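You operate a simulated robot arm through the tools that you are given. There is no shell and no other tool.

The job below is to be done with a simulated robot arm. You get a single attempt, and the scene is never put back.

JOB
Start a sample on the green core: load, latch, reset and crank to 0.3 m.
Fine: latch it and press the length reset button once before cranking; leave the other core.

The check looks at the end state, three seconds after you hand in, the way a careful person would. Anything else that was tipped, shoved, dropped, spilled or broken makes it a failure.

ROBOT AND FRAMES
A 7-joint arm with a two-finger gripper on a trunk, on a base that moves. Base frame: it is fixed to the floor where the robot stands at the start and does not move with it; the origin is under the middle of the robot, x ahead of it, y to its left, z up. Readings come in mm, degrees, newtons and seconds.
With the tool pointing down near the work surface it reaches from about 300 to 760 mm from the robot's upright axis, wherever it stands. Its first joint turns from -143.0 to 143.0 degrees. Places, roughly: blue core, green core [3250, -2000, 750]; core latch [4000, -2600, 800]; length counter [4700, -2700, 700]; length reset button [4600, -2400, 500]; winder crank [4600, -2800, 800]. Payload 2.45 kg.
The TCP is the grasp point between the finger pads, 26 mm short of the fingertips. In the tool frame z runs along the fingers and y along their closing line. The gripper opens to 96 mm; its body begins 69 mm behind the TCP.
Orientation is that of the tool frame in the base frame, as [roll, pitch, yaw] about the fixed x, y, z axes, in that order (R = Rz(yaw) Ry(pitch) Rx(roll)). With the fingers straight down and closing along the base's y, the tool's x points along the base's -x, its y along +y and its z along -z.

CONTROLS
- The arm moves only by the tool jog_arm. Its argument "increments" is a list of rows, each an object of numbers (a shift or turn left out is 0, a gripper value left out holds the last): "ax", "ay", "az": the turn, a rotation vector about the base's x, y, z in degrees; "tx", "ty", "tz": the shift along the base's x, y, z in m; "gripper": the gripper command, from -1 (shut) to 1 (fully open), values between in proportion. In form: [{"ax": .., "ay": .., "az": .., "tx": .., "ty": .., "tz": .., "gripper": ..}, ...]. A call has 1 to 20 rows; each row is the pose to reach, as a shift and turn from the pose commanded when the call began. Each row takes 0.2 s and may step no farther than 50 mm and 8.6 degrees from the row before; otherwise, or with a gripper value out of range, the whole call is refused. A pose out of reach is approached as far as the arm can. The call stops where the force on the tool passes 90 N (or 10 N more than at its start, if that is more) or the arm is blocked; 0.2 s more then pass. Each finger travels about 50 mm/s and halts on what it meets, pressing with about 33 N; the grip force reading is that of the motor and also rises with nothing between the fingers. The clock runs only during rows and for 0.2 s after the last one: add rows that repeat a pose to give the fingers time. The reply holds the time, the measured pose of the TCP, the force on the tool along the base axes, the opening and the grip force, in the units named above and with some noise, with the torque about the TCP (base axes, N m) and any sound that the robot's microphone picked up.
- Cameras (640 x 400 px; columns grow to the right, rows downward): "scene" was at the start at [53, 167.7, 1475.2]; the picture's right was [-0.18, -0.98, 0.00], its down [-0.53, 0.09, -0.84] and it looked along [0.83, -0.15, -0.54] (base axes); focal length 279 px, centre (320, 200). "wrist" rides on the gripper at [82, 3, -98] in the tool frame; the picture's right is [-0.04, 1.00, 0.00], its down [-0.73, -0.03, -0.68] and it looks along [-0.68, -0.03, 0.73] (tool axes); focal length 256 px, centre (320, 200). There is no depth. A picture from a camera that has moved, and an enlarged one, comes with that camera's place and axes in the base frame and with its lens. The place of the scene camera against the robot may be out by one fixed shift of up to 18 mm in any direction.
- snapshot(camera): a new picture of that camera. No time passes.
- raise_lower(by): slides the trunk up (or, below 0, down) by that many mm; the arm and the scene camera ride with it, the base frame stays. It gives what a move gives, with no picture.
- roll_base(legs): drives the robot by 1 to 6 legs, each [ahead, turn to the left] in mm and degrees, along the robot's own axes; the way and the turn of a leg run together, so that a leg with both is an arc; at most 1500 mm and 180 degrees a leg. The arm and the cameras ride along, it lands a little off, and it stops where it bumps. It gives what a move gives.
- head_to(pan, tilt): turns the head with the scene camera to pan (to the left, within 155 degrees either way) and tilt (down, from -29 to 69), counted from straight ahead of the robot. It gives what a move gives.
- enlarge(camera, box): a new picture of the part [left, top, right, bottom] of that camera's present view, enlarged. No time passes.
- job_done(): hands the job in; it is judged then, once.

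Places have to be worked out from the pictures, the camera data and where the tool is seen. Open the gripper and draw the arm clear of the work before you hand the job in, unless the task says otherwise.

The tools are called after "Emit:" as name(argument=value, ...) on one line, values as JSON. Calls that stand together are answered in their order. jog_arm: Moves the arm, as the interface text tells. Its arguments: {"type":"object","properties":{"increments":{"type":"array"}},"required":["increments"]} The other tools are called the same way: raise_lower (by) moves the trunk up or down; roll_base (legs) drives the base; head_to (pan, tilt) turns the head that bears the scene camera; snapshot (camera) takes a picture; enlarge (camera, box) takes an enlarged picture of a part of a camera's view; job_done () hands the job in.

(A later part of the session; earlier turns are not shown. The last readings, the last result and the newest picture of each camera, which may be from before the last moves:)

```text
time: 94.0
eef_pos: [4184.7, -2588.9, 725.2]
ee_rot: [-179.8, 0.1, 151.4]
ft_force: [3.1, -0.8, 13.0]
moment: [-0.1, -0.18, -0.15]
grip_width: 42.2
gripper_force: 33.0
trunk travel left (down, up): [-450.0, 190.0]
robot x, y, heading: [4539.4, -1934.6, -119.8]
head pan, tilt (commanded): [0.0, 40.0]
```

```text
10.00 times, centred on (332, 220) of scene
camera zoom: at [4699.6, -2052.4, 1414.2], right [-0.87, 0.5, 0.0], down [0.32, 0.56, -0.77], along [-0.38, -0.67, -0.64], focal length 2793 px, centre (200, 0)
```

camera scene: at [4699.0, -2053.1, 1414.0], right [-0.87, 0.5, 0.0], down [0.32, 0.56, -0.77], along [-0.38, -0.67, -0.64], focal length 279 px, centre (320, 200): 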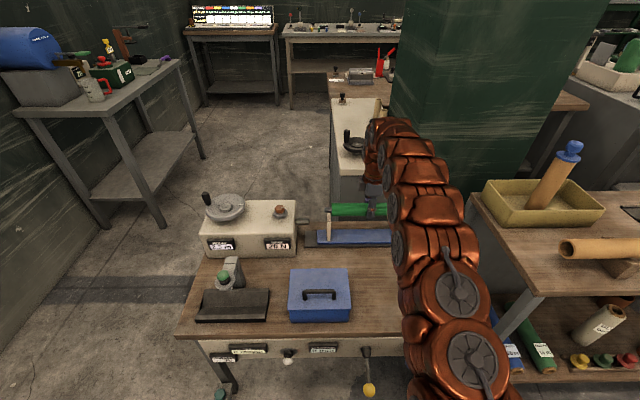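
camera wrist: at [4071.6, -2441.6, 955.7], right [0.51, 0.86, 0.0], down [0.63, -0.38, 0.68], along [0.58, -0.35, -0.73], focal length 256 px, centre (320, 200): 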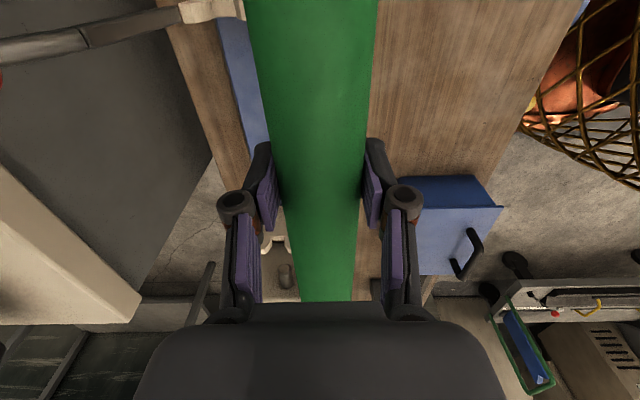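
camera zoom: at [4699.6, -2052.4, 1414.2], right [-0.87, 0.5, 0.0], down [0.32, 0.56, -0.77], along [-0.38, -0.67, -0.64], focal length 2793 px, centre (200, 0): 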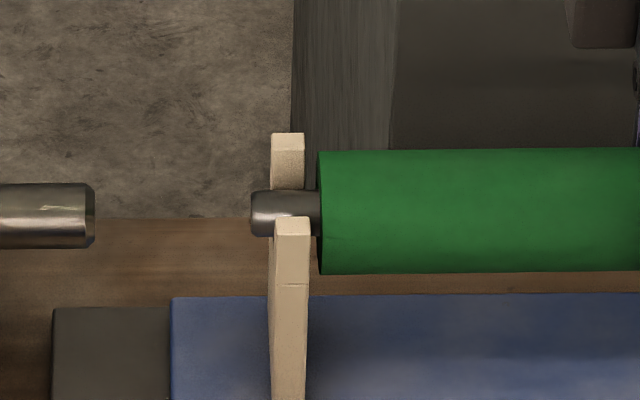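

Contact: +13 N with negligible moment, and the journal is coaxial with the drive stub, so it's seated in both saddles. I relieve the force and open the gripper.

Emit:
jog_arm(increments=[{"tz": 0.002}, {"tz": 0.002, "gripper": 0.0}, {"tz": 0.002, "gripper": 0.6}, {"tz": 0.002, "gripper": 0.6}, {"tz": 0.002, "gripper": 0.6}, {"tz": 0.002, "gripper": 0.6}])

Emit:
enlarge(camera="scene", box=[290, 190, 418, 270])

Emit:
snapshot(camera="wrist")

```text
time: 95.4
eef_pos: [4184.6, -2588.7, 726.0]
ee_rot: [180.0, -0.1, 151.4]
ft_force: [-0.4, 0.2, 0.6]
moment: [0.0, 0.0, 0.01]
grip_width: 76.9
gripper_force: 0.1
trunk travel left (down, up): [-450.0, 190.0]
robot x, y, heading: [4543.8, -1937.2, -119.6]
head pan, tilt (commanded): [0.0, 40.0]
```

```text
5.00 times, centred on (354, 230) of scene
camera zoom: at [4699.1, -2053.0, 1414.0], right [-0.87, 0.5, 0.0], down [0.32, 0.56, -0.77], along [-0.38, -0.67, -0.64], focal length 1396 px, centre (150, 50)
```

zoom: 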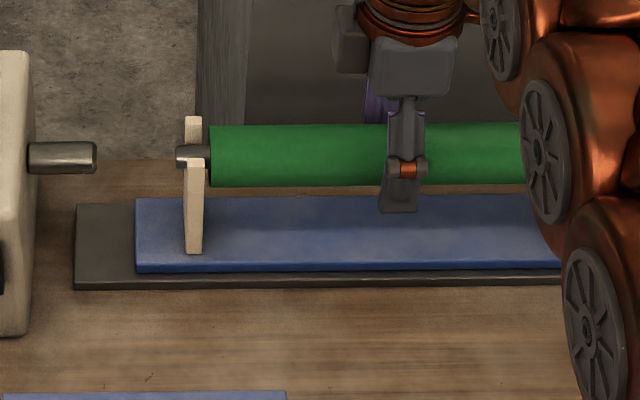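

```text
taken
camera wrist: at [4113.6, -2546.9, 823.3], right [0.51, 0.86, 0.0], down [0.63, -0.38, 0.68], along [0.58, -0.35, -0.73], focal length 256 px, centre (320, 200)
```

wrist: 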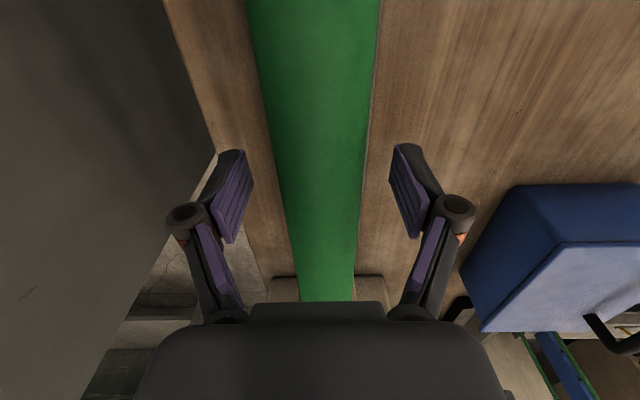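

The core stays seated after release. I raise the gripper clear and retract a little to view the right saddle and latch.

Emit:
jog_arm(increments=[{"tz": 0.02}, {"tz": 0.05}, {"tz": 0.09}, {"tz": 0.13}, {"tz": 0.17}, {"tz": 0.2, "tx": 0.01, "ty": 0.02}, {"tz": 0.2, "tx": 0.03, "ty": 0.055}, {"tz": 0.2, "tx": 0.05, "ty": 0.09}, {"tz": 0.2, "tx": 0.07, "ty": 0.13}, {"tz": 0.2, "tx": 0.07, "ty": 0.13}])

Emit:
snapshot(camera="wrist")

Emit:
snapshot(camera="scene")

```text
time: 97.6
eef_pos: [4253.9, -2459.9, 925.4]
ee_rot: [-180.0, 0.0, 151.4]
ft_force: [0.6, 0.1, 0.2]
moment: [0.01, -0.02, 0.02]
grip_width: 76.8
gripper_force: 0.0
trunk travel left (down, up): [-450.0, 190.0]
robot x, y, heading: [4543.1, -1932.7, -119.8]
head pan, tilt (commanded): [0.0, 40.0]
```

```text
taken
camera wrist: at [4182.2, -2418.0, 1022.4], right [0.51, 0.86, 0.0], down [0.63, -0.38, 0.68], along [0.58, -0.35, -0.73], focal length 256 px, centre (320, 200)
```

wrist: 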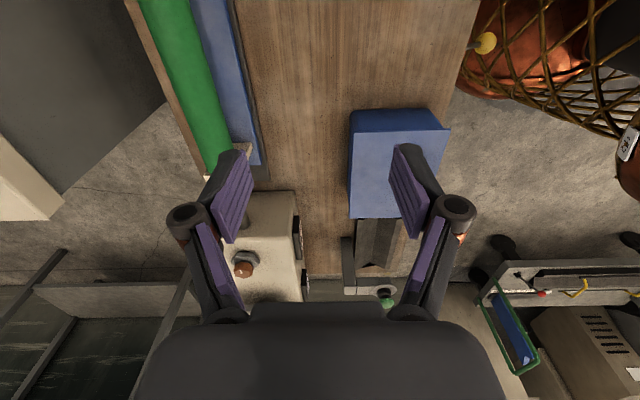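

```text
taken
camera scene: at [4699.1, -2053.1, 1414.0], right [-0.87, 0.5, 0.0], down [0.32, 0.56, -0.77], along [-0.38, -0.67, -0.64], focal length 279 px, centre (320, 200)
```

scene: 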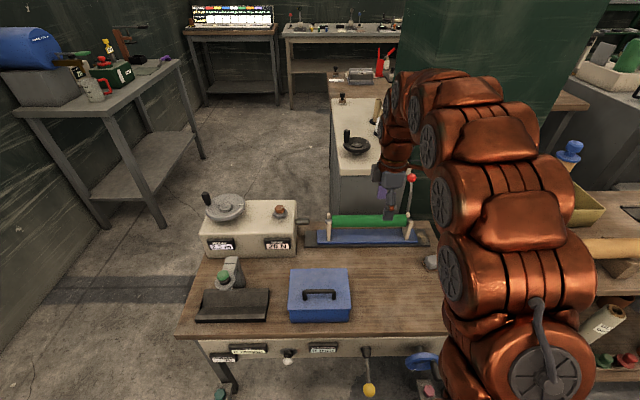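

I enlarge the loaded core, its right end and the latch.

Emit:
enlarge(camera="scene", box=[310, 160, 438, 240])

Emit:
enlarge(camera="scene", box=[380, 165, 444, 205])

Emit:
enlarge(camera="scene", box=[390, 205, 438, 235])

```text
5.00 times, centred on (374, 200) of scene
camera zoom: at [4699.1, -2053.1, 1414.0], right [-0.87, 0.5, 0.0], down [0.32, 0.56, -0.77], along [-0.38, -0.67, -0.64], focal length 1396 px, centre (50, 200)
```

zoom: 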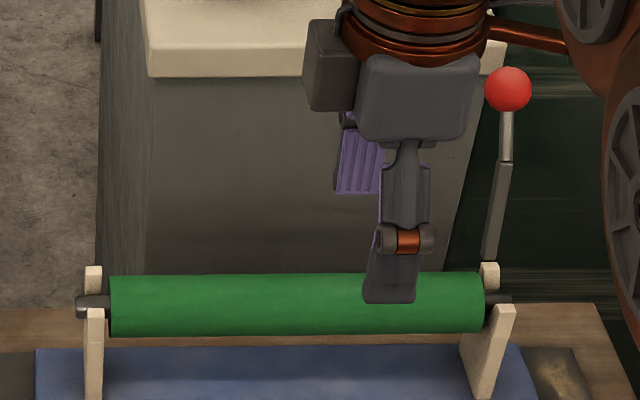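

```text
10.00 times, centred on (412, 185) of scene
camera zoom: at [4699.1, -2053.1, 1414.0], right [-0.87, 0.5, 0.0], down [0.32, 0.56, -0.77], along [-0.38, -0.67, -0.64], focal length 2793 px, centre (-600, 350)
```

zoom: 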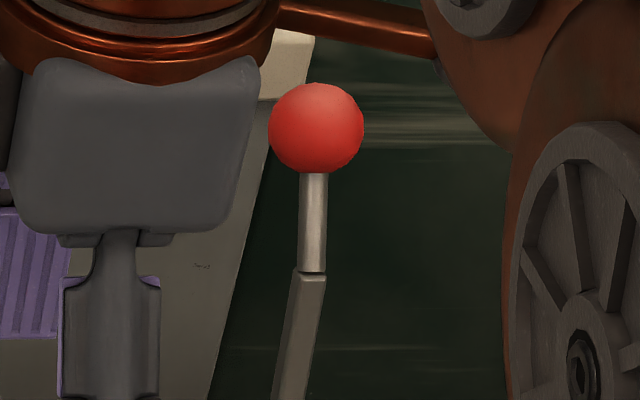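

```text
13.33 times, centred on (414, 220) of scene
camera zoom: at [4699.1, -2053.1, 1414.0], right [-0.87, 0.5, 0.0], down [0.32, 0.56, -0.77], along [-0.38, -0.67, -0.64], focal length 3724 px, centre (-933, -67)
```

zoom: 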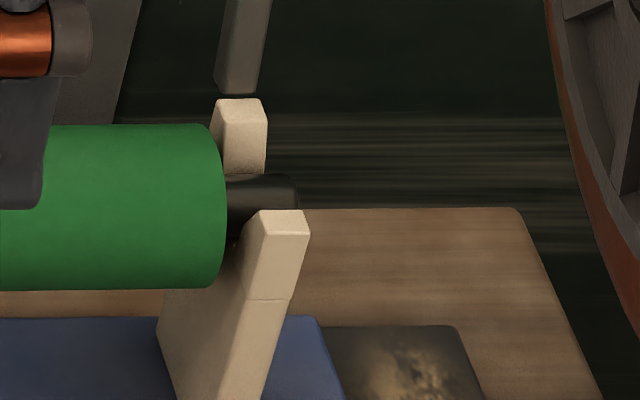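

The core sits properly in both saddles. The latch bar is hinged behind the right saddle with its red ball up (~z 854, ≈(4034,-2579)); it should fold forward over the journal. I turn the wrist so the fingers close along the core axis, to grip the ball sideways.

Emit:
jog_arm(increments=[{"az": -8.2, "tz": 0.01}, {"az": -16.4, "tz": 0.02}, {"az": -24.6, "tz": 0.03}, {"az": -32.8, "tz": 0.03}, {"az": -41, "tz": 0.03}, {"az": -49.2, "tz": 0.03}, {"az": -57.4, "tz": 0.03}, {"az": -65.6, "tz": 0.03}, {"az": -73.8, "tz": 0.03}, {"az": -82, "tz": 0.03}, {"az": -90, "tz": 0.03}, {"az": -90, "tz": 0.03}])

Emit:
jog_arm(increments=[{"ax": -6.6, "ay": 3.6}, {"ax": -13.2, "ay": 7.2}, {"ax": -19.8, "ay": 10.8}, {"ax": -26.4, "ay": 14.4}, {"ax": -33, "ay": 18}, {"ax": -39.5, "ay": 21.6}, {"ax": -39.5, "ay": 21.6}])

Emit:
snapshot(camera="scene")

Emit:
snapshot(camera="wrist")

```text
time: 100.2
eef_pos: [4254.3, -2458.2, 954.6]
ee_rot: [-179.8, 0.0, 61.2]
ft_force: [0.6, -0.3, -0.6]
moment: [-0.02, -0.04, 0.01]
grip_width: 76.6
gripper_force: 0.1
trunk travel left (down, up): [-450.0, 190.0]
robot x, y, heading: [4544.5, -1933.2, -119.7]
head pan, tilt (commanded): [0.0, 40.0]
```

```text
time: 101.8
eef_pos: [4254.4, -2460.7, 954.0]
ee_rot: [-180.0, 45.1, 61.3]
ft_force: [0.8, -0.5, 0.0]
moment: [0.01, -0.01, 0.0]
grip_width: 76.8
gripper_force: 0.1
trunk travel left (down, up): [-450.0, 190.0]
robot x, y, heading: [4543.9, -1936.1, -119.8]
head pan, tilt (commanded): [0.0, 40.0]
```

```text
taken
camera scene: at [4699.1, -2053.0, 1414.0], right [-0.87, 0.5, 0.0], down [0.32, 0.56, -0.77], along [-0.38, -0.67, -0.64], focal length 279 px, centre (320, 200)
```

scene: 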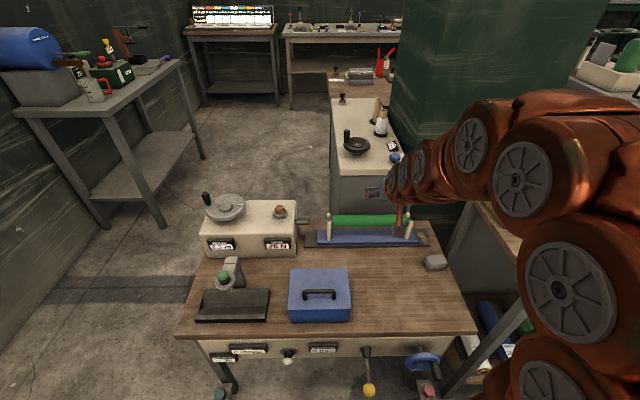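

```text
taken
camera wrist: at [4317.4, -2349.9, 966.4], right [0.86, -0.5, 0.03], down [-0.04, -0.02, 1.0], along [-0.5, -0.86, -0.04], focal length 256 px, centre (320, 200)
```

wrist: 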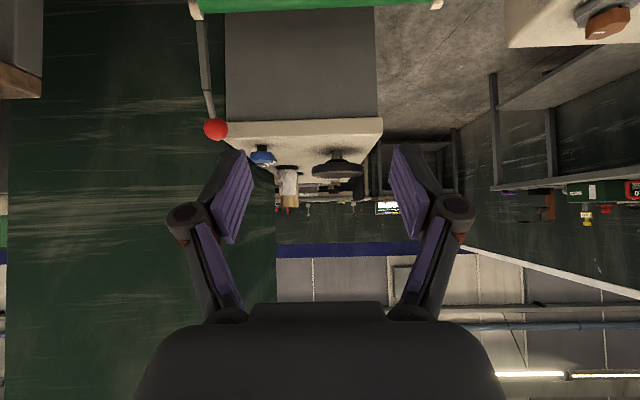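

The tilt works and the wrist view shows the red ball at about (4034,-2572,854). I move to a pre-grasp point ~80 mm back along the tool axis.

Emit:
jog_arm(increments=[{"tx": -0.04, "ty": -0.013, "tz": -0.008}, {"tx": -0.08, "ty": -0.026, "tz": -0.016}, {"tx": -0.12, "ty": -0.039, "tz": -0.025}, {"tx": -0.16, "ty": -0.052, "tz": -0.034}, {"tx": -0.1934, "ty": -0.0653, "tz": -0.043}, {"tx": -0.1934, "ty": -0.0653, "tz": -0.043}])

Emit:
snapshot(camera="wrist")

Emit:
snapshot(camera="scene")

```text
time: 103.2
eef_pos: [4059.4, -2523.7, 910.1]
ee_rot: [-179.9, 45.0, 61.3]
ft_force: [-0.3, -0.2, 0.4]
moment: [0.03, -0.03, -0.03]
grip_width: 76.8
gripper_force: 0.1
trunk travel left (down, up): [-450.0, 190.0]
robot x, y, heading: [4543.4, -1932.1, -119.6]
head pan, tilt (commanded): [0.0, 40.0]
```

```text
taken
camera wrist: at [4122.2, -2414.8, 922.5], right [0.86, -0.5, 0.03], down [-0.04, -0.02, 1.0], along [-0.5, -0.86, -0.04], focal length 256 px, centre (320, 200)
```

wrist: 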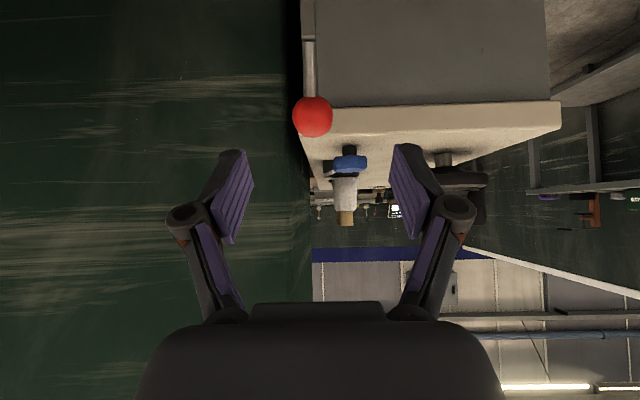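

```text
taken
camera scene: at [4699.1, -2052.9, 1414.0], right [-0.87, 0.5, 0.0], down [0.32, 0.56, -0.77], along [-0.38, -0.67, -0.64], focal length 279 px, centre (320, 200)
```

scene: 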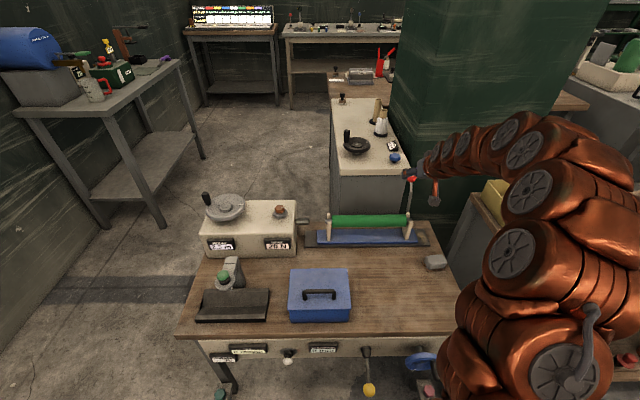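

Ball is nearly on the tool axis (slightly to -a). I enlarge both views to refine.

Emit:
enlarge(camera="wrist", box=[272, 70, 368, 130])

Emit:
enlarge(camera="scene", box=[380, 150, 460, 200])

```text
6.67 times, centred on (320, 100) of wrist
camera zoom: at [4122.2, -2414.8, 922.5], right [0.86, -0.5, 0.03], down [-0.04, -0.02, 1.0], along [-0.5, -0.86, -0.04], focal length 1707 px, centre (320, 867)
```

zoom: 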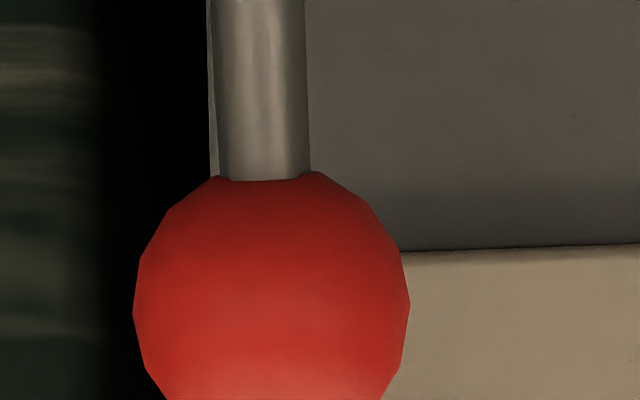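

```text
8.00 times, centred on (420, 175) of scene
camera zoom: at [4699.1, -2052.9, 1414.0], right [-0.87, 0.5, 0.0], down [0.32, 0.56, -0.77], along [-0.38, -0.67, -0.64], focal length 2234 px, centre (-480, 400)
```

zoom: 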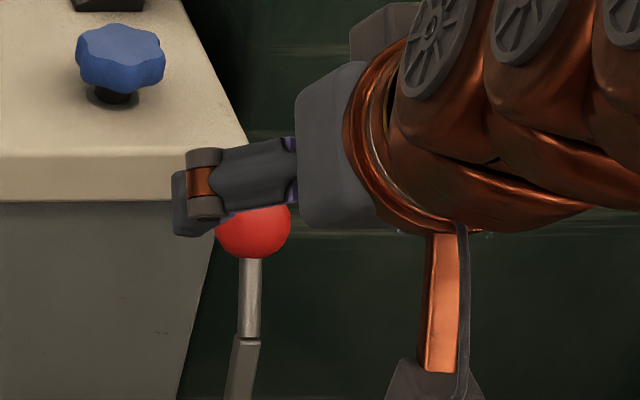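

Refined ball position ≈(4021,-2585,850). I advance along the tool axis so the fingers straddle the ball, staying a few mm short to keep the fingertips clear of the cabinet behind.

Emit:
jog_arm(increments=[{"tx": -0.005, "ty": 0.0027}, {"tx": -0.012, "ty": -0.012, "tz": -0.014}, {"tx": -0.02, "ty": -0.027, "tz": -0.028}, {"tx": -0.029, "ty": -0.042, "tz": -0.041}, {"tx": -0.0367, "ty": -0.0568, "tz": -0.0549}, {"tx": -0.0367, "ty": -0.0568, "tz": -0.0549}])

Emit:
snapshot(camera="wrist")

Emit:
enlarge(camera="scene", box=[380, 150, 460, 200])

```text
time: 104.6
eef_pos: [4022.2, -2582.6, 859.5]
ee_rot: [-179.8, 45.0, 61.4]
ft_force: [0.3, 0.4, -0.1]
moment: [0.0, 0.01, 0.01]
grip_width: 76.9
gripper_force: 0.0
trunk travel left (down, up): [-450.0, 190.0]
robot x, y, heading: [4540.8, -1929.2, -119.9]
head pan, tilt (commanded): [0.0, 40.0]
```

```text
taken
camera wrist: at [4084.9, -2473.2, 870.9], right [0.86, -0.5, 0.03], down [-0.04, -0.02, 1.0], along [-0.5, -0.86, -0.04], focal length 256 px, centre (320, 200)
```

wrist: 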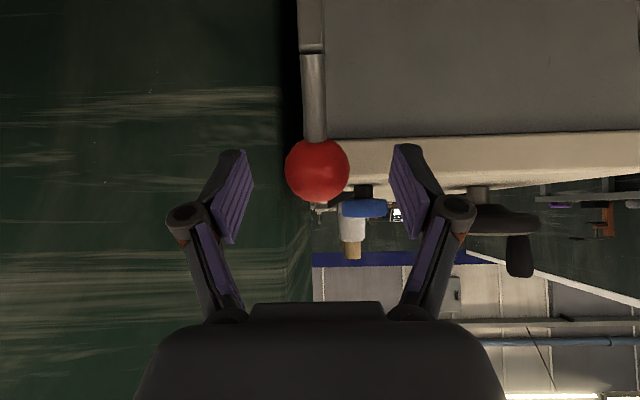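

```text
8.00 times, centred on (420, 175) of scene
camera zoom: at [4699.0, -2052.9, 1414.0], right [-0.87, 0.5, 0.0], down [0.32, 0.56, -0.77], along [-0.38, -0.67, -0.64], focal length 2234 px, centre (-480, 400)
```

zoom: 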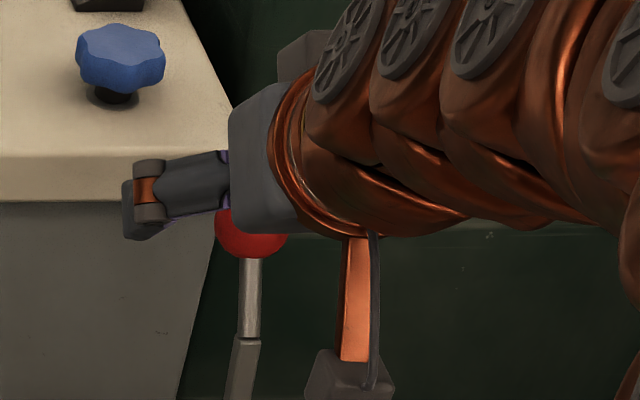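

The ball is between the fingers, ~8 mm beyond the TCP. I close on it.

Emit:
jog_arm(increments=[{"tx": -0.0015, "ty": 0.0008, "gripper": -1}, {"tx": -0.0015, "ty": 0.0008, "gripper": -1}, {"tx": -0.0015, "ty": 0.0008, "gripper": -1}, {"tx": -0.0015, "ty": 0.0008, "gripper": -1}, {"tx": -0.0015, "ty": 0.0008, "gripper": -1}])

Emit:
snapshot(camera="wrist")

```text
time: 105.8
eef_pos: [4021.5, -2582.2, 859.7]
ee_rot: [-179.9, 45.0, 61.4]
ft_force: [-0.5, -0.6, 1.4]
moment: [0.0, -0.01, 0.0]
grip_width: 29.3
gripper_force: 45.2
trunk travel left (down, up): [-450.0, 190.0]
robot x, y, heading: [4542.6, -1931.3, -119.6]
head pan, tilt (commanded): [0.0, 40.0]
```

```text
taken
camera wrist: at [4084.4, -2472.0, 870.4], right [0.86, -0.5, 0.03], down [-0.04, -0.02, 1.0], along [-0.5, -0.86, -0.04], focal length 256 px, centre (320, 200)
```

wrist: 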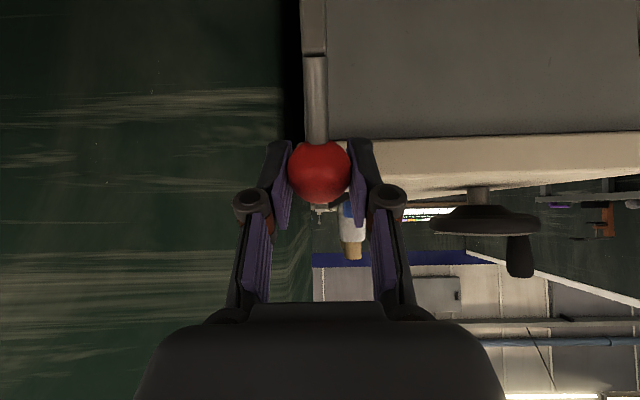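

The ball is held (29 mm opening, 45 N). I swing it forward along its arc (estimated radius ≈131 mm about the hinge behind the saddle), a first small part, and check forces.

Emit:
jog_arm(increments=[{"tx": 0.006, "ty": 0.011, "tz": 0.004}, {"tx": 0.0124, "ty": 0.0227, "tz": 0.0069}, {"tx": 0.019, "ty": 0.0348, "tz": 0.0083}])

Emit:
snapshot(camera="wrist")

Emit:
enlarge(camera="scene", box=[340, 150, 468, 230])

```text
time: 106.6
eef_pos: [4040.8, -2546.3, 865.6]
ee_rot: [-179.9, 45.1, 61.2]
ft_force: [-10.1, -5.2, 1.9]
moment: [-1.03, 0.52, 0.03]
grip_width: 29.8
gripper_force: 44.5
trunk travel left (down, up): [-450.0, 190.0]
robot x, y, heading: [4545.5, -1933.4, -119.6]
head pan, tilt (commanded): [0.0, 40.0]
```

```text
taken
camera wrist: at [4104.5, -2436.0, 877.1], right [0.86, -0.51, 0.03], down [-0.04, -0.02, 1.0], along [-0.5, -0.86, -0.04], focal length 256 px, centre (320, 200)
```

wrist: 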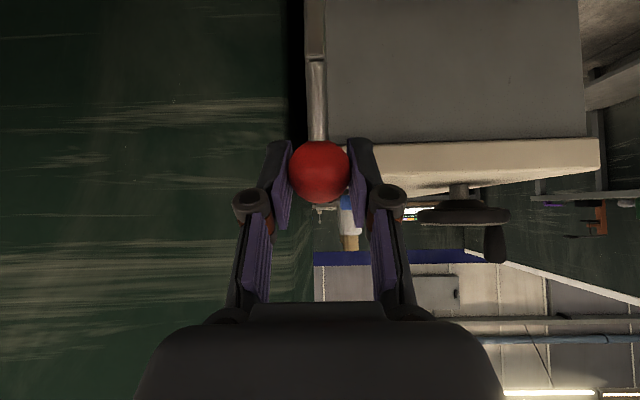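

```text
5.00 times, centred on (404, 190) of scene
camera zoom: at [4698.5, -2053.1, 1414.1], right [-0.87, 0.5, 0.0], down [0.32, 0.56, -0.77], along [-0.38, -0.67, -0.64], focal length 1396 px, centre (-100, 250)
```

zoom: 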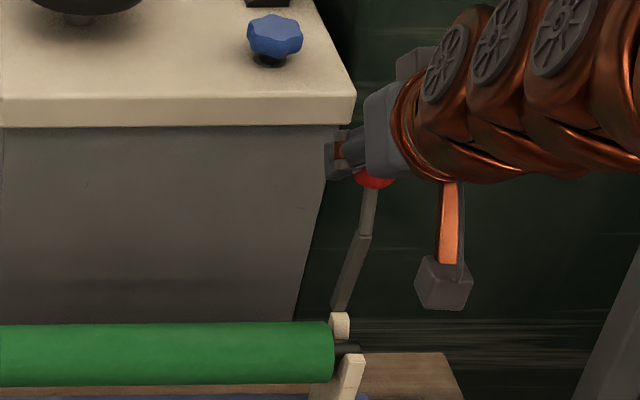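

The lever follows with ~10 N resistance. I continue along the arc down to about 40° past vertical.

Emit:
jog_arm(increments=[{"tx": 0.0066, "ty": 0.0121, "tz": 0.0}, {"tx": 0.0132, "ty": 0.0241, "tz": -0.0014}, {"tx": 0.0196, "ty": 0.0359, "tz": -0.0043}, {"tx": 0.0258, "ty": 0.0474, "tz": -0.0085}, {"tx": 0.0319, "ty": 0.0585, "tz": -0.0141}, {"tx": 0.0376, "ty": 0.0689, "tz": -0.021}, {"tx": 0.0429, "ty": 0.0788, "tz": -0.0291}])

Emit:
snapshot(camera="wrist")

Emit:
enlarge(camera="scene", box=[340, 150, 468, 230])

```text
time: 108.2
eef_pos: [4084.3, -2468.1, 837.6]
ee_rot: [-179.9, 45.1, 61.3]
ft_force: [-17.0, -6.5, -1.0]
moment: [-1.22, 0.72, -0.02]
grip_width: 30.2
gripper_force: 45.1
trunk travel left (down, up): [-450.0, 190.0]
robot x, y, heading: [4545.2, -1938.3, -119.8]
head pan, tilt (commanded): [0.0, 40.0]
```

```text
taken
camera wrist: at [4147.2, -2358.6, 848.0], right [0.86, -0.51, 0.03], down [-0.04, -0.02, 1.0], along [-0.5, -0.86, -0.04], focal length 256 px, centre (320, 200)
```

wrist: 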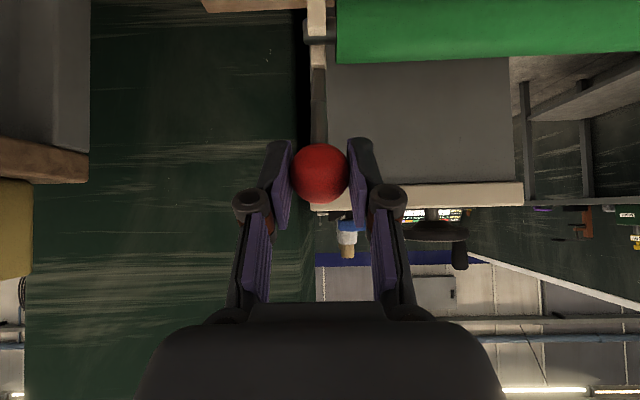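

```text
5.00 times, centred on (404, 190) of scene
camera zoom: at [4697.9, -2053.3, 1414.0], right [-0.87, 0.5, 0.0], down [0.32, 0.56, -0.77], along [-0.38, -0.67, -0.64], focal length 1396 px, centre (-100, 250)
```

zoom: 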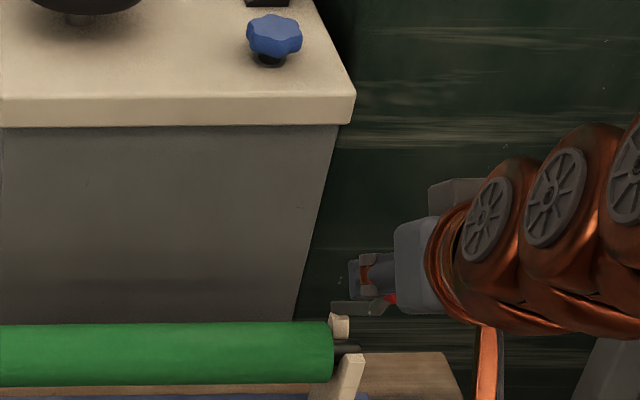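

The lever keeps following, with a modest sideways force (-12 N along the axis). I add a 2 mm sideways correction and continue the arc.

Emit:
jog_arm(increments=[{"tx": 0.0031, "ty": 0.01, "tz": -0.0092}, {"tx": 0.0075, "ty": 0.018, "tz": -0.0194}, {"tx": 0.0114, "ty": 0.0251, "tz": -0.0306}, {"tx": 0.0147, "ty": 0.0312, "tz": -0.0425}, {"tx": 0.0173, "ty": 0.0361, "tz": -0.0551}])

Emit:
snapshot(camera="wrist")

Emit:
enlarge(camera="scene", box=[340, 180, 468, 260])

```text
time: 109.4
eef_pos: [4102.7, -2431.1, 782.5]
ee_rot: [-179.7, 45.0, 61.7]
ft_force: [22.9, -28.3, 5.8]
moment: [-1.24, 0.47, 0.34]
grip_width: 29.9
gripper_force: 45.2
trunk travel left (down, up): [-450.0, 190.0]
robot x, y, heading: [4542.9, -1934.4, -119.7]
head pan, tilt (commanded): [0.0, 40.0]
```

```text
taken
camera wrist: at [4165.9, -2321.7, 793.6], right [0.86, -0.5, 0.03], down [-0.04, -0.02, 1.0], along [-0.5, -0.86, -0.04], focal length 256 px, centre (320, 200)
```

wrist: 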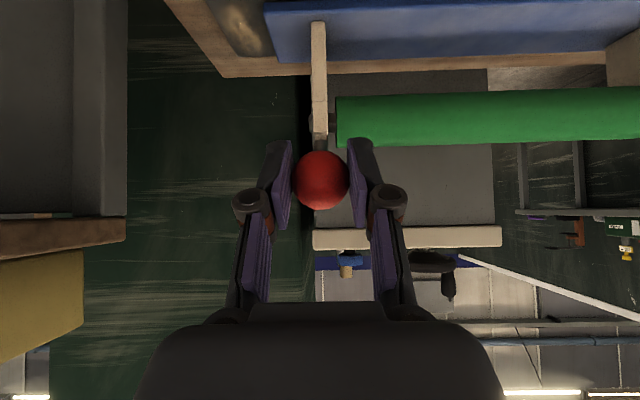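

```text
5.00 times, centred on (404, 220) of scene
camera zoom: at [4700.8, -2054.0, 1413.7], right [-0.87, 0.49, 0.0], down [0.32, 0.56, -0.77], along [-0.38, -0.67, -0.64], focal length 1396 px, centre (-100, 100)
```

zoom: 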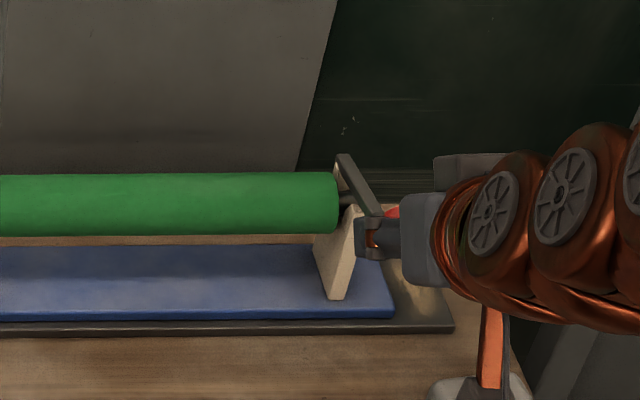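

Lever is now well forward but the sideways force flipped to +34 N, so I undo that correction and continue downward gently.

Emit:
jog_arm(increments=[{"tx": 0.0014, "ty": -0.0008}, {"tx": 0.0034, "ty": 0.0029, "tz": -0.0131}])

Emit:
enlarge(camera="scene", box=[340, 180, 468, 260])

```text
time: 110.0
eef_pos: [4104.1, -2427.0, 769.3]
ee_rot: [-179.8, 45.0, 61.4]
ft_force: [16.0, -15.7, 8.3]
moment: [-1.12, 0.51, 0.2]
grip_width: 30.0
gripper_force: 45.0
trunk travel left (down, up): [-450.0, 190.0]
robot x, y, heading: [4542.9, -1930.4, -119.9]
head pan, tilt (commanded): [0.0, 40.0]
```

```text
5.00 times, centred on (404, 220) of scene
camera zoom: at [4700.4, -2053.5, 1413.9], right [-0.87, 0.5, 0.0], down [0.32, 0.56, -0.77], along [-0.38, -0.66, -0.64], focal length 1396 px, centre (-100, 100)
```

zoom: 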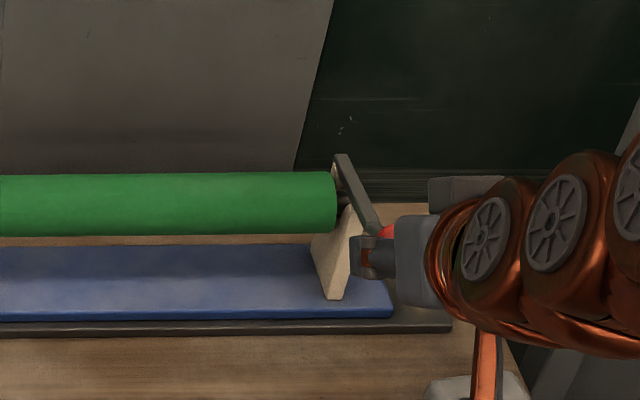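

Forces are modest. I continue another ~6–12°.

Emit:
jog_arm(increments=[{"tx": 0.0014, "ty": 0.0008, "tz": -0.0067}, {"tx": 0.0022, "ty": 0.002, "tz": -0.0134}])

Emit:
jog_arm(increments=[{"tx": 0.0007, "ty": 0.0006, "tz": -0.0068}, {"tx": 0.0007, "ty": 0.0012, "tz": -0.0137}])

Emit:
enlarge(camera="scene", box=[340, 180, 468, 260])

Emit:
snapshot(camera="wrist")

```text
time: 110.6
eef_pos: [4105.8, -2424.9, 754.8]
ee_rot: [-179.9, 45.1, 61.3]
ft_force: [3.0, 2.7, 10.4]
moment: [-1.05, 0.66, -0.06]
grip_width: 29.8
gripper_force: 44.9
trunk travel left (down, up): [-450.0, 190.0]
robot x, y, heading: [4545.6, -1935.0, -119.8]
head pan, tilt (commanded): [0.0, 40.0]
```

```text
time: 111.2
eef_pos: [4106.0, -2425.3, 745.5]
ee_rot: [-179.8, 45.4, 61.4]
ft_force: [-6.2, -7.0, 37.4]
moment: [-0.3, 0.19, -0.03]
grip_width: 29.9
gripper_force: 45.4
trunk travel left (down, up): [-450.0, 190.0]
robot x, y, heading: [4542.0, -1933.4, -119.6]
head pan, tilt (commanded): [0.0, 40.0]
```

```text
5.00 times, centred on (404, 220) of scene
camera zoom: at [4700.1, -2052.0, 1414.4], right [-0.87, 0.5, 0.0], down [0.32, 0.56, -0.77], along [-0.38, -0.67, -0.64], focal length 1396 px, centre (-100, 100)
```

zoom: 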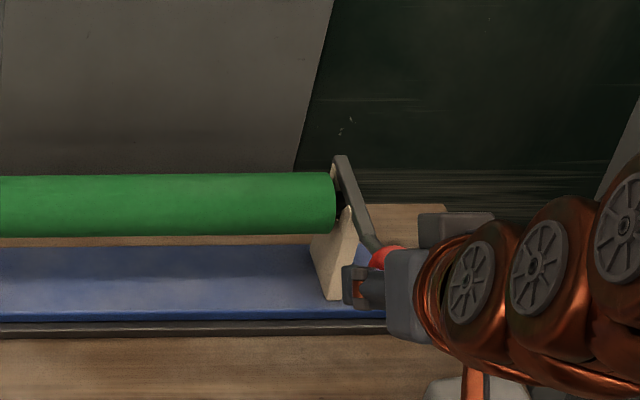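

```text
taken
camera wrist: at [4169.6, -2315.7, 755.3], right [0.86, -0.5, 0.03], down [-0.04, -0.02, 1.0], along [-0.5, -0.86, -0.03], focal length 256 px, centre (320, 200)
```

wrist: 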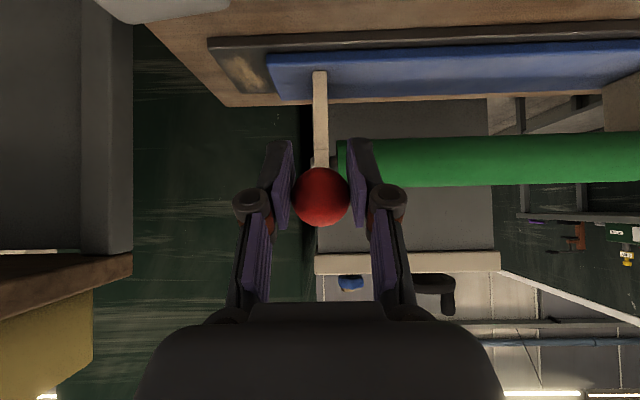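

A stiff stop now appears (+37 N at z≈745): the bar seems down across the journal. I press 2 mm more to confirm it's the end stop.

Emit:
jog_arm(increments=[{"tz": -0.0015}, {"tz": -0.003}, {"tz": -0.003}])

Emit:
enlarge(camera="scene", box=[380, 190, 460, 240])

```text
time: 112.0
eef_pos: [4108.8, -2424.9, 736.4]
ee_rot: [-180.0, 44.7, 61.4]
ft_force: [0.7, 1.4, -0.5]
moment: [0.01, -0.01, -0.01]
grip_width: 0.1
gripper_force: 28.8
trunk travel left (down, up): [-450.0, 190.0]
robot x, y, heading: [4542.4, -1934.3, -119.7]
head pan, tilt (commanded): [0.0, 40.0]
```

```text
8.00 times, centred on (420, 215) of scene
camera zoom: at [4699.2, -2052.9, 1413.7], right [-0.87, 0.5, 0.0], down [0.32, 0.56, -0.77], along [-0.38, -0.67, -0.64], focal length 2234 px, centre (-480, 80)
```

zoom: 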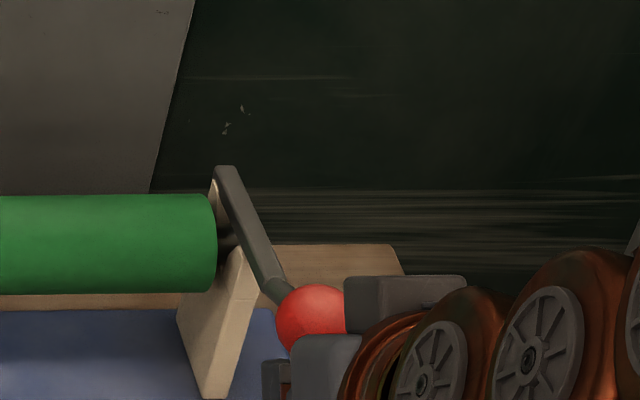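

The ball popped out of the grip and the lever stays at its stop. I check the wrist view before backing out.

Emit:
snapshot(camera="wrist")

Emit:
enlarge(camera="wrist", box=[224, 100, 416, 220])

```text
taken
camera wrist: at [4171.5, -2314.0, 749.1], right [0.86, -0.5, 0.03], down [-0.05, -0.02, 1.0], along [-0.5, -0.86, -0.04], focal length 256 px, centre (320, 200)
```

wrist: 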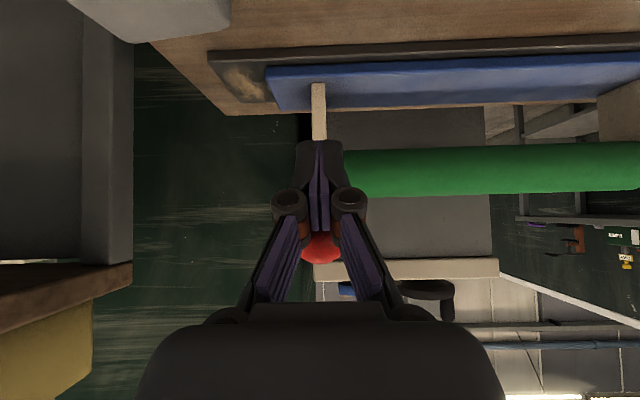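

```text
3.33 times, centred on (320, 160) of wrist
camera zoom: at [4171.5, -2314.0, 749.1], right [0.86, -0.5, 0.03], down [-0.05, -0.02, 1.0], along [-0.5, -0.86, -0.04], focal length 853 px, centre (320, 333)
```

zoom: 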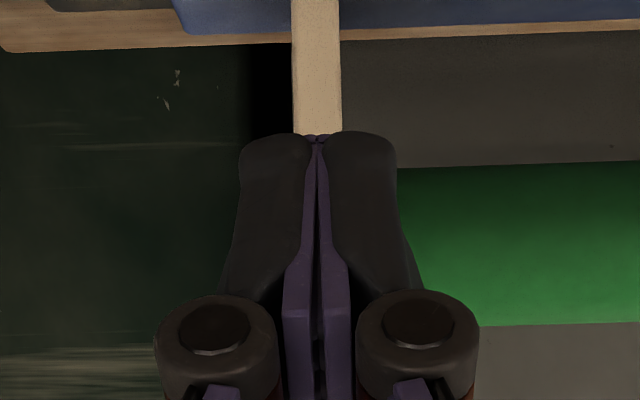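

The closed fingers are just on the robot side and below the ball, so I back straight out toward the robot, then raise.

Emit:
jog_arm(increments=[{"tx": 0.01, "ty": 0.0176}, {"tx": 0.024, "ty": 0.044}, {"tx": 0.043, "ty": 0.079}, {"tx": 0.06, "ty": 0.11}, {"tx": 0.06, "ty": 0.11, "tz": 0.04}, {"tx": 0.06, "ty": 0.11, "tz": 0.09}, {"tx": 0.06, "ty": 0.11, "tz": 0.14}, {"tx": 0.06, "ty": 0.11, "tz": 0.19}])

Emit:
snapshot(camera="wrist")

Emit:
snapshot(camera="scene")

```text
time: 113.8
eef_pos: [4165.6, -2313.0, 927.8]
ee_rot: [-179.9, 44.9, 61.4]
ft_force: [-0.1, -1.0, -1.1]
moment: [0.01, 0.0, -0.01]
grip_width: 0.0
gripper_force: 28.2
out of reach, approached as far as the arm can: row 4, 5, 6
trunk travel left (down, up): [-450.0, 190.0]
robot x, y, heading: [4540.6, -1932.7, -119.8]
head pan, tilt (commanded): [0.0, 40.0]
```

```text
taken
camera wrist: at [4227.6, -2203.9, 939.5], right [0.86, -0.5, 0.03], down [-0.04, -0.02, 1.0], along [-0.5, -0.86, -0.04], focal length 256 px, centre (320, 200)
```

wrist: 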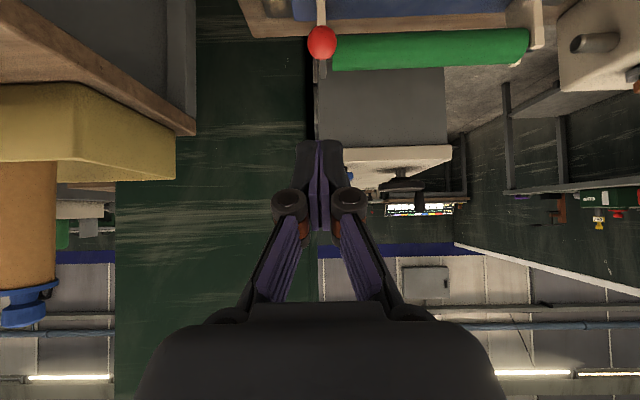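

```text
taken
camera scene: at [4698.7, -2053.1, 1414.0], right [-0.87, 0.5, 0.0], down [0.32, 0.56, -0.77], along [-0.38, -0.67, -0.64], focal length 279 px, centre (320, 200)
```

scene: 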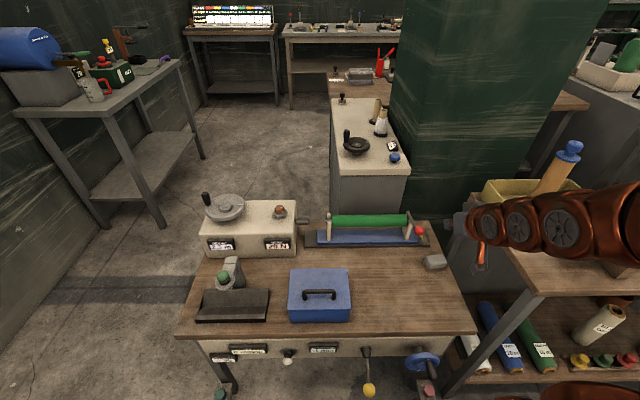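

I enlarge the loaded and latched core, plus the counter.

Emit:
enlarge(camera="scene", box=[310, 195, 438, 275])

Emit:
enlarge(camera="scene", box=[390, 210, 438, 240])

Emit:
enlarge(camera="scene", box=[190, 185, 318, 265])

Emit:
enlarge(camera="scene", box=[255, 330, 351, 390])

```text
5.00 times, centred on (374, 235) of scene
camera zoom: at [4698.7, -2053.1, 1414.0], right [-0.87, 0.5, 0.0], down [0.32, 0.56, -0.77], along [-0.38, -0.67, -0.64], focal length 1396 px, centre (50, 25)
```

zoom: 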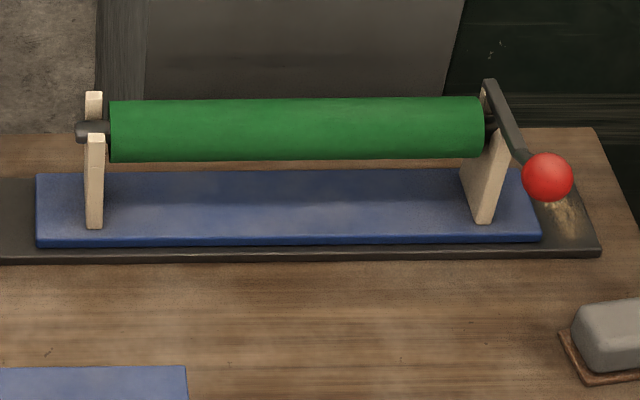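

```text
13.33 times, centred on (414, 225) of scene
camera zoom: at [4698.7, -2053.1, 1414.0], right [-0.87, 0.5, 0.0], down [0.32, 0.56, -0.77], along [-0.38, -0.67, -0.64], focal length 3724 px, centre (-933, -133)
```

zoom: 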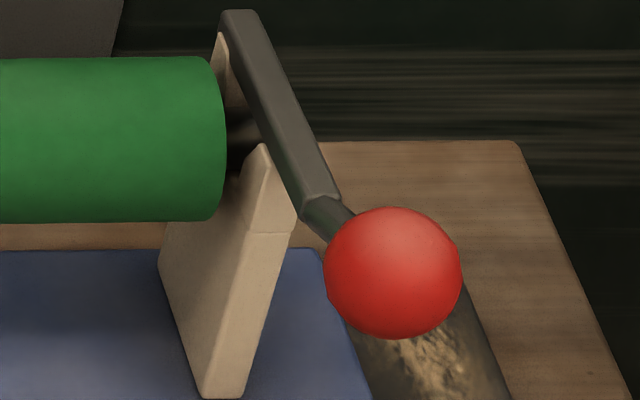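

```text
5.00 times, centred on (254, 225) of scene
camera zoom: at [4698.7, -2053.1, 1414.0], right [-0.87, 0.5, 0.0], down [0.32, 0.56, -0.77], along [-0.38, -0.67, -0.64], focal length 1396 px, centre (650, 75)
```

zoom: 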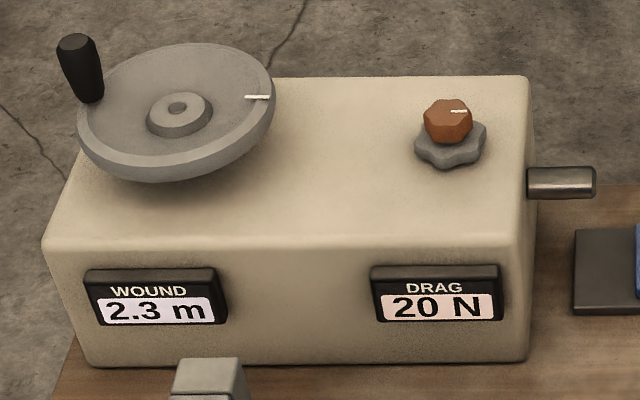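

```text
6.67 times, centred on (303, 360) of scene
camera zoom: at [4698.7, -2053.1, 1414.0], right [-0.87, 0.5, 0.0], down [0.32, 0.56, -0.77], along [-0.38, -0.67, -0.64], focal length 1862 px, centre (433, -867)
```

zoom: 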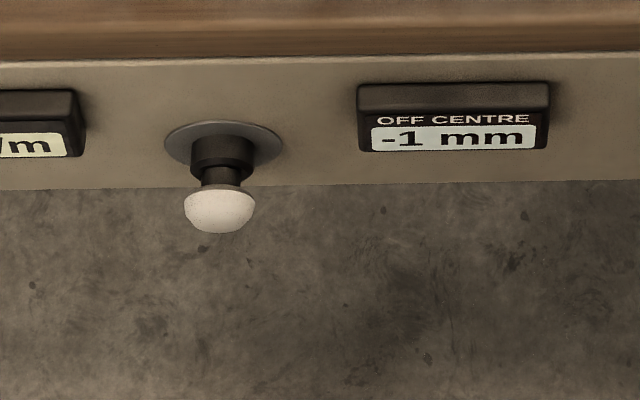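

The counter side shows OFF CENTRE -1 mm, so the core is well centred. But the lever sprang back a little when the ball popped out (ball now ≈z 764, bar ~16° above level). I'll press it down from above with closed fingers: first return the tool to vertical above the ball.

Emit:
jog_arm(increments=[{"ax": 6.6, "ay": -3.6}, {"ax": 13.2, "ay": -7.2}, {"ax": 19.8, "ay": -10.8}, {"ax": 26.4, "ay": -14.4}, {"ax": 33, "ay": -18}, {"ax": 39.5, "ay": -21.5}, {"ax": 39.5, "ay": -21.5}])

Emit:
jog_arm(increments=[{"tx": -0.02, "ty": -0.038, "tz": -0.01}, {"tx": -0.04, "ty": -0.077, "tz": -0.025}, {"tx": -0.0626, "ty": -0.117, "tz": -0.045}, {"tx": -0.0626, "ty": -0.117, "tz": -0.08}, {"tx": -0.0626, "ty": -0.117, "tz": -0.1}, {"tx": -0.0626, "ty": -0.117, "tz": -0.1}])

Emit:
snapshot(camera="wrist")

Emit:
enlarge(camera="scene", box=[340, 180, 468, 260])

```text
time: 115.4
eef_pos: [4168.7, -2313.0, 929.2]
ee_rot: [-179.9, -0.1, 61.5]
ft_force: [0.2, 0.6, -0.5]
moment: [-0.01, 0.03, -0.01]
grip_width: 0.0
gripper_force: 28.9
trunk travel left (down, up): [-450.0, 190.0]
robot x, y, heading: [4545.7, -1931.6, -119.7]
head pan, tilt (commanded): [0.0, 40.0]
```

```text
refused: row 3 steps farther than a row can; nothing moved
```

```text
taken
camera wrist: at [4208.8, -2244.7, 1027.0], right [0.86, -0.51, 0.0], down [-0.38, -0.63, 0.68], along [-0.35, -0.58, -0.73], focal length 256 px, centre (320, 200)
```

wrist: 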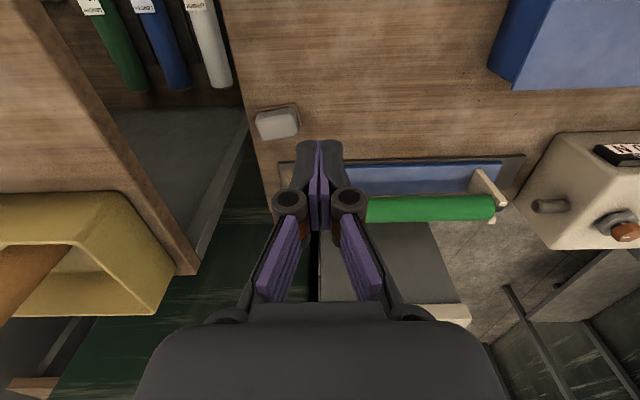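

```text
5.00 times, centred on (404, 220) of scene
camera zoom: at [4699.2, -2053.0, 1414.0], right [-0.87, 0.5, 0.0], down [0.32, 0.56, -0.77], along [-0.38, -0.67, -0.64], focal length 1396 px, centre (-100, 100)
```

zoom: 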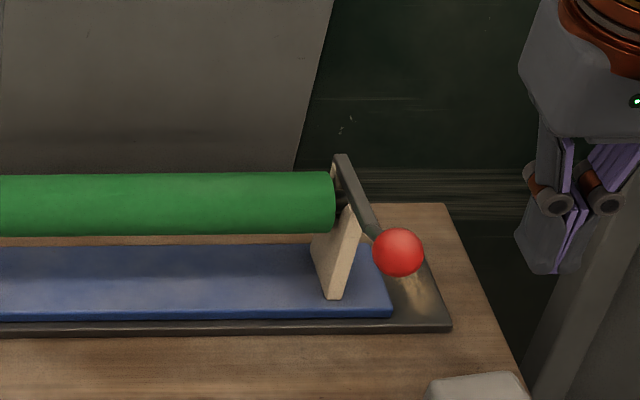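

Row steps were too large; I resend with smaller steps (target ≈(4103,-2430,830)).

Emit:
jog_arm(increments=[{"tx": -0.018, "ty": -0.032, "tz": -0.01}, {"tx": -0.036, "ty": -0.064, "tz": -0.025}, {"tx": -0.054, "ty": -0.096, "tz": -0.045}, {"tx": -0.0657, "ty": -0.117, "tz": -0.07}, {"tx": -0.0657, "ty": -0.117, "tz": -0.1}, {"tx": -0.0657, "ty": -0.117, "tz": -0.1}])

Emit:
snapshot(camera="wrist")

Emit:
enlarge(camera="scene", box=[340, 180, 468, 260])

```text
time: 116.8
eef_pos: [4103.4, -2430.9, 828.3]
ee_rot: [-179.9, 0.1, 61.4]
ft_force: [0.1, -0.3, 0.3]
moment: [0.02, 0.0, 0.01]
grip_width: 0.0
gripper_force: 28.3
trunk travel left (down, up): [-450.0, 190.0]
robot x, y, heading: [4541.5, -1935.2, -119.8]
head pan, tilt (commanded): [0.0, 40.0]
```

```text
taken
camera wrist: at [4145.2, -2360.8, 926.1], right [0.86, -0.51, 0.0], down [-0.38, -0.63, 0.68], along [-0.35, -0.58, -0.73], focal length 256 px, centre (320, 200)
```

wrist: 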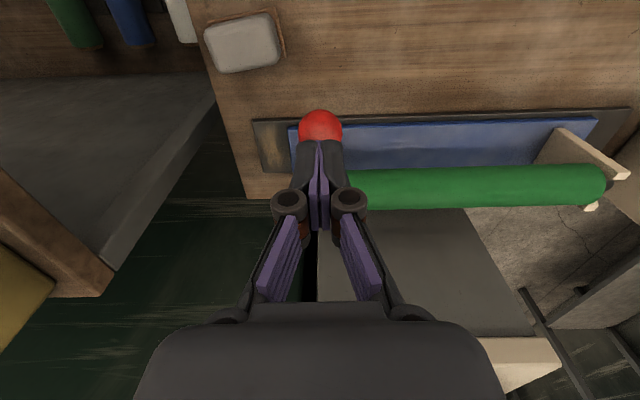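

```text
5.00 times, centred on (404, 220) of scene
camera zoom: at [4699.2, -2053.0, 1414.0], right [-0.87, 0.5, 0.0], down [0.32, 0.56, -0.77], along [-0.38, -0.67, -0.64], focal length 1396 px, centre (-100, 100)
```

zoom: 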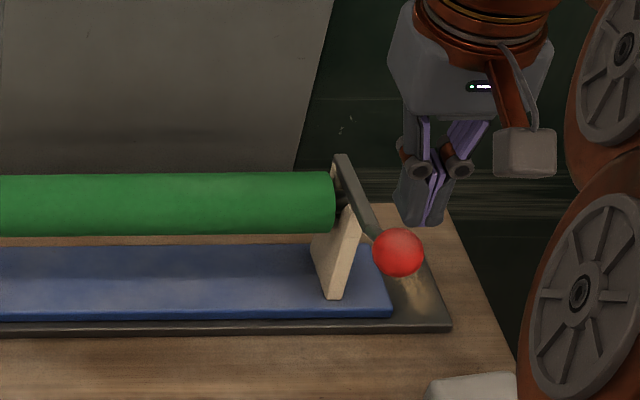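

The views now agree that the ball is ≈z 748, level with a hinge at ≈z 746 — so the lever looks horizontal. I press lightly on the ball to verify that it's against its stop.

Emit:
jog_arm(increments=[{"tx": -0.0038, "ty": -0.007, "tz": -0.01}, {"tx": -0.0038, "ty": -0.007, "tz": -0.022}, {"tx": -0.0038, "ty": -0.007, "tz": -0.03}, {"tx": -0.0038, "ty": -0.007, "tz": -0.034}])

Emit:
jog_arm(increments=[{"tz": -0.003}, {"tz": -0.006}, {"tz": -0.006}])

Emit:
enlarge(camera="scene", box=[340, 180, 468, 260])

```text
time: 117.8
eef_pos: [4098.3, -2438.9, 795.4]
ee_rot: [-179.8, 0.1, 61.3]
ft_force: [-0.3, 0.4, 0.2]
moment: [0.0, 0.01, -0.01]
grip_width: 0.2
gripper_force: 29.0
trunk travel left (down, up): [-450.0, 190.0]
robot x, y, heading: [4542.9, -1932.2, -119.7]
head pan, tilt (commanded): [0.0, 40.0]
```

```text
time: 118.6
eef_pos: [4097.8, -2437.9, 790.1]
ee_rot: [-179.9, 0.3, 61.4]
ft_force: [3.7, 3.0, 25.7]
moment: [0.13, -0.16, 0.07]
grip_width: 5.9
gripper_force: 28.3
trunk travel left (down, up): [-450.0, 190.0]
robot x, y, heading: [4543.4, -1933.9, -119.8]
head pan, tilt (commanded): [0.0, 40.0]
```

```text
5.00 times, centred on (404, 220) of scene
camera zoom: at [4700.2, -2051.9, 1414.3], right [-0.87, 0.5, 0.0], down [0.32, 0.56, -0.77], along [-0.38, -0.67, -0.64], focal length 1396 px, centre (-100, 100)
```

zoom: 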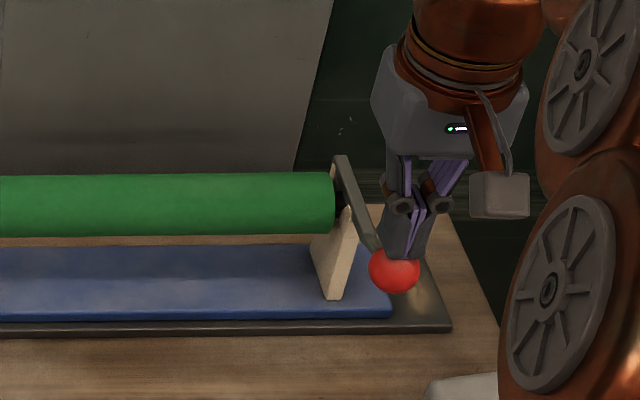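

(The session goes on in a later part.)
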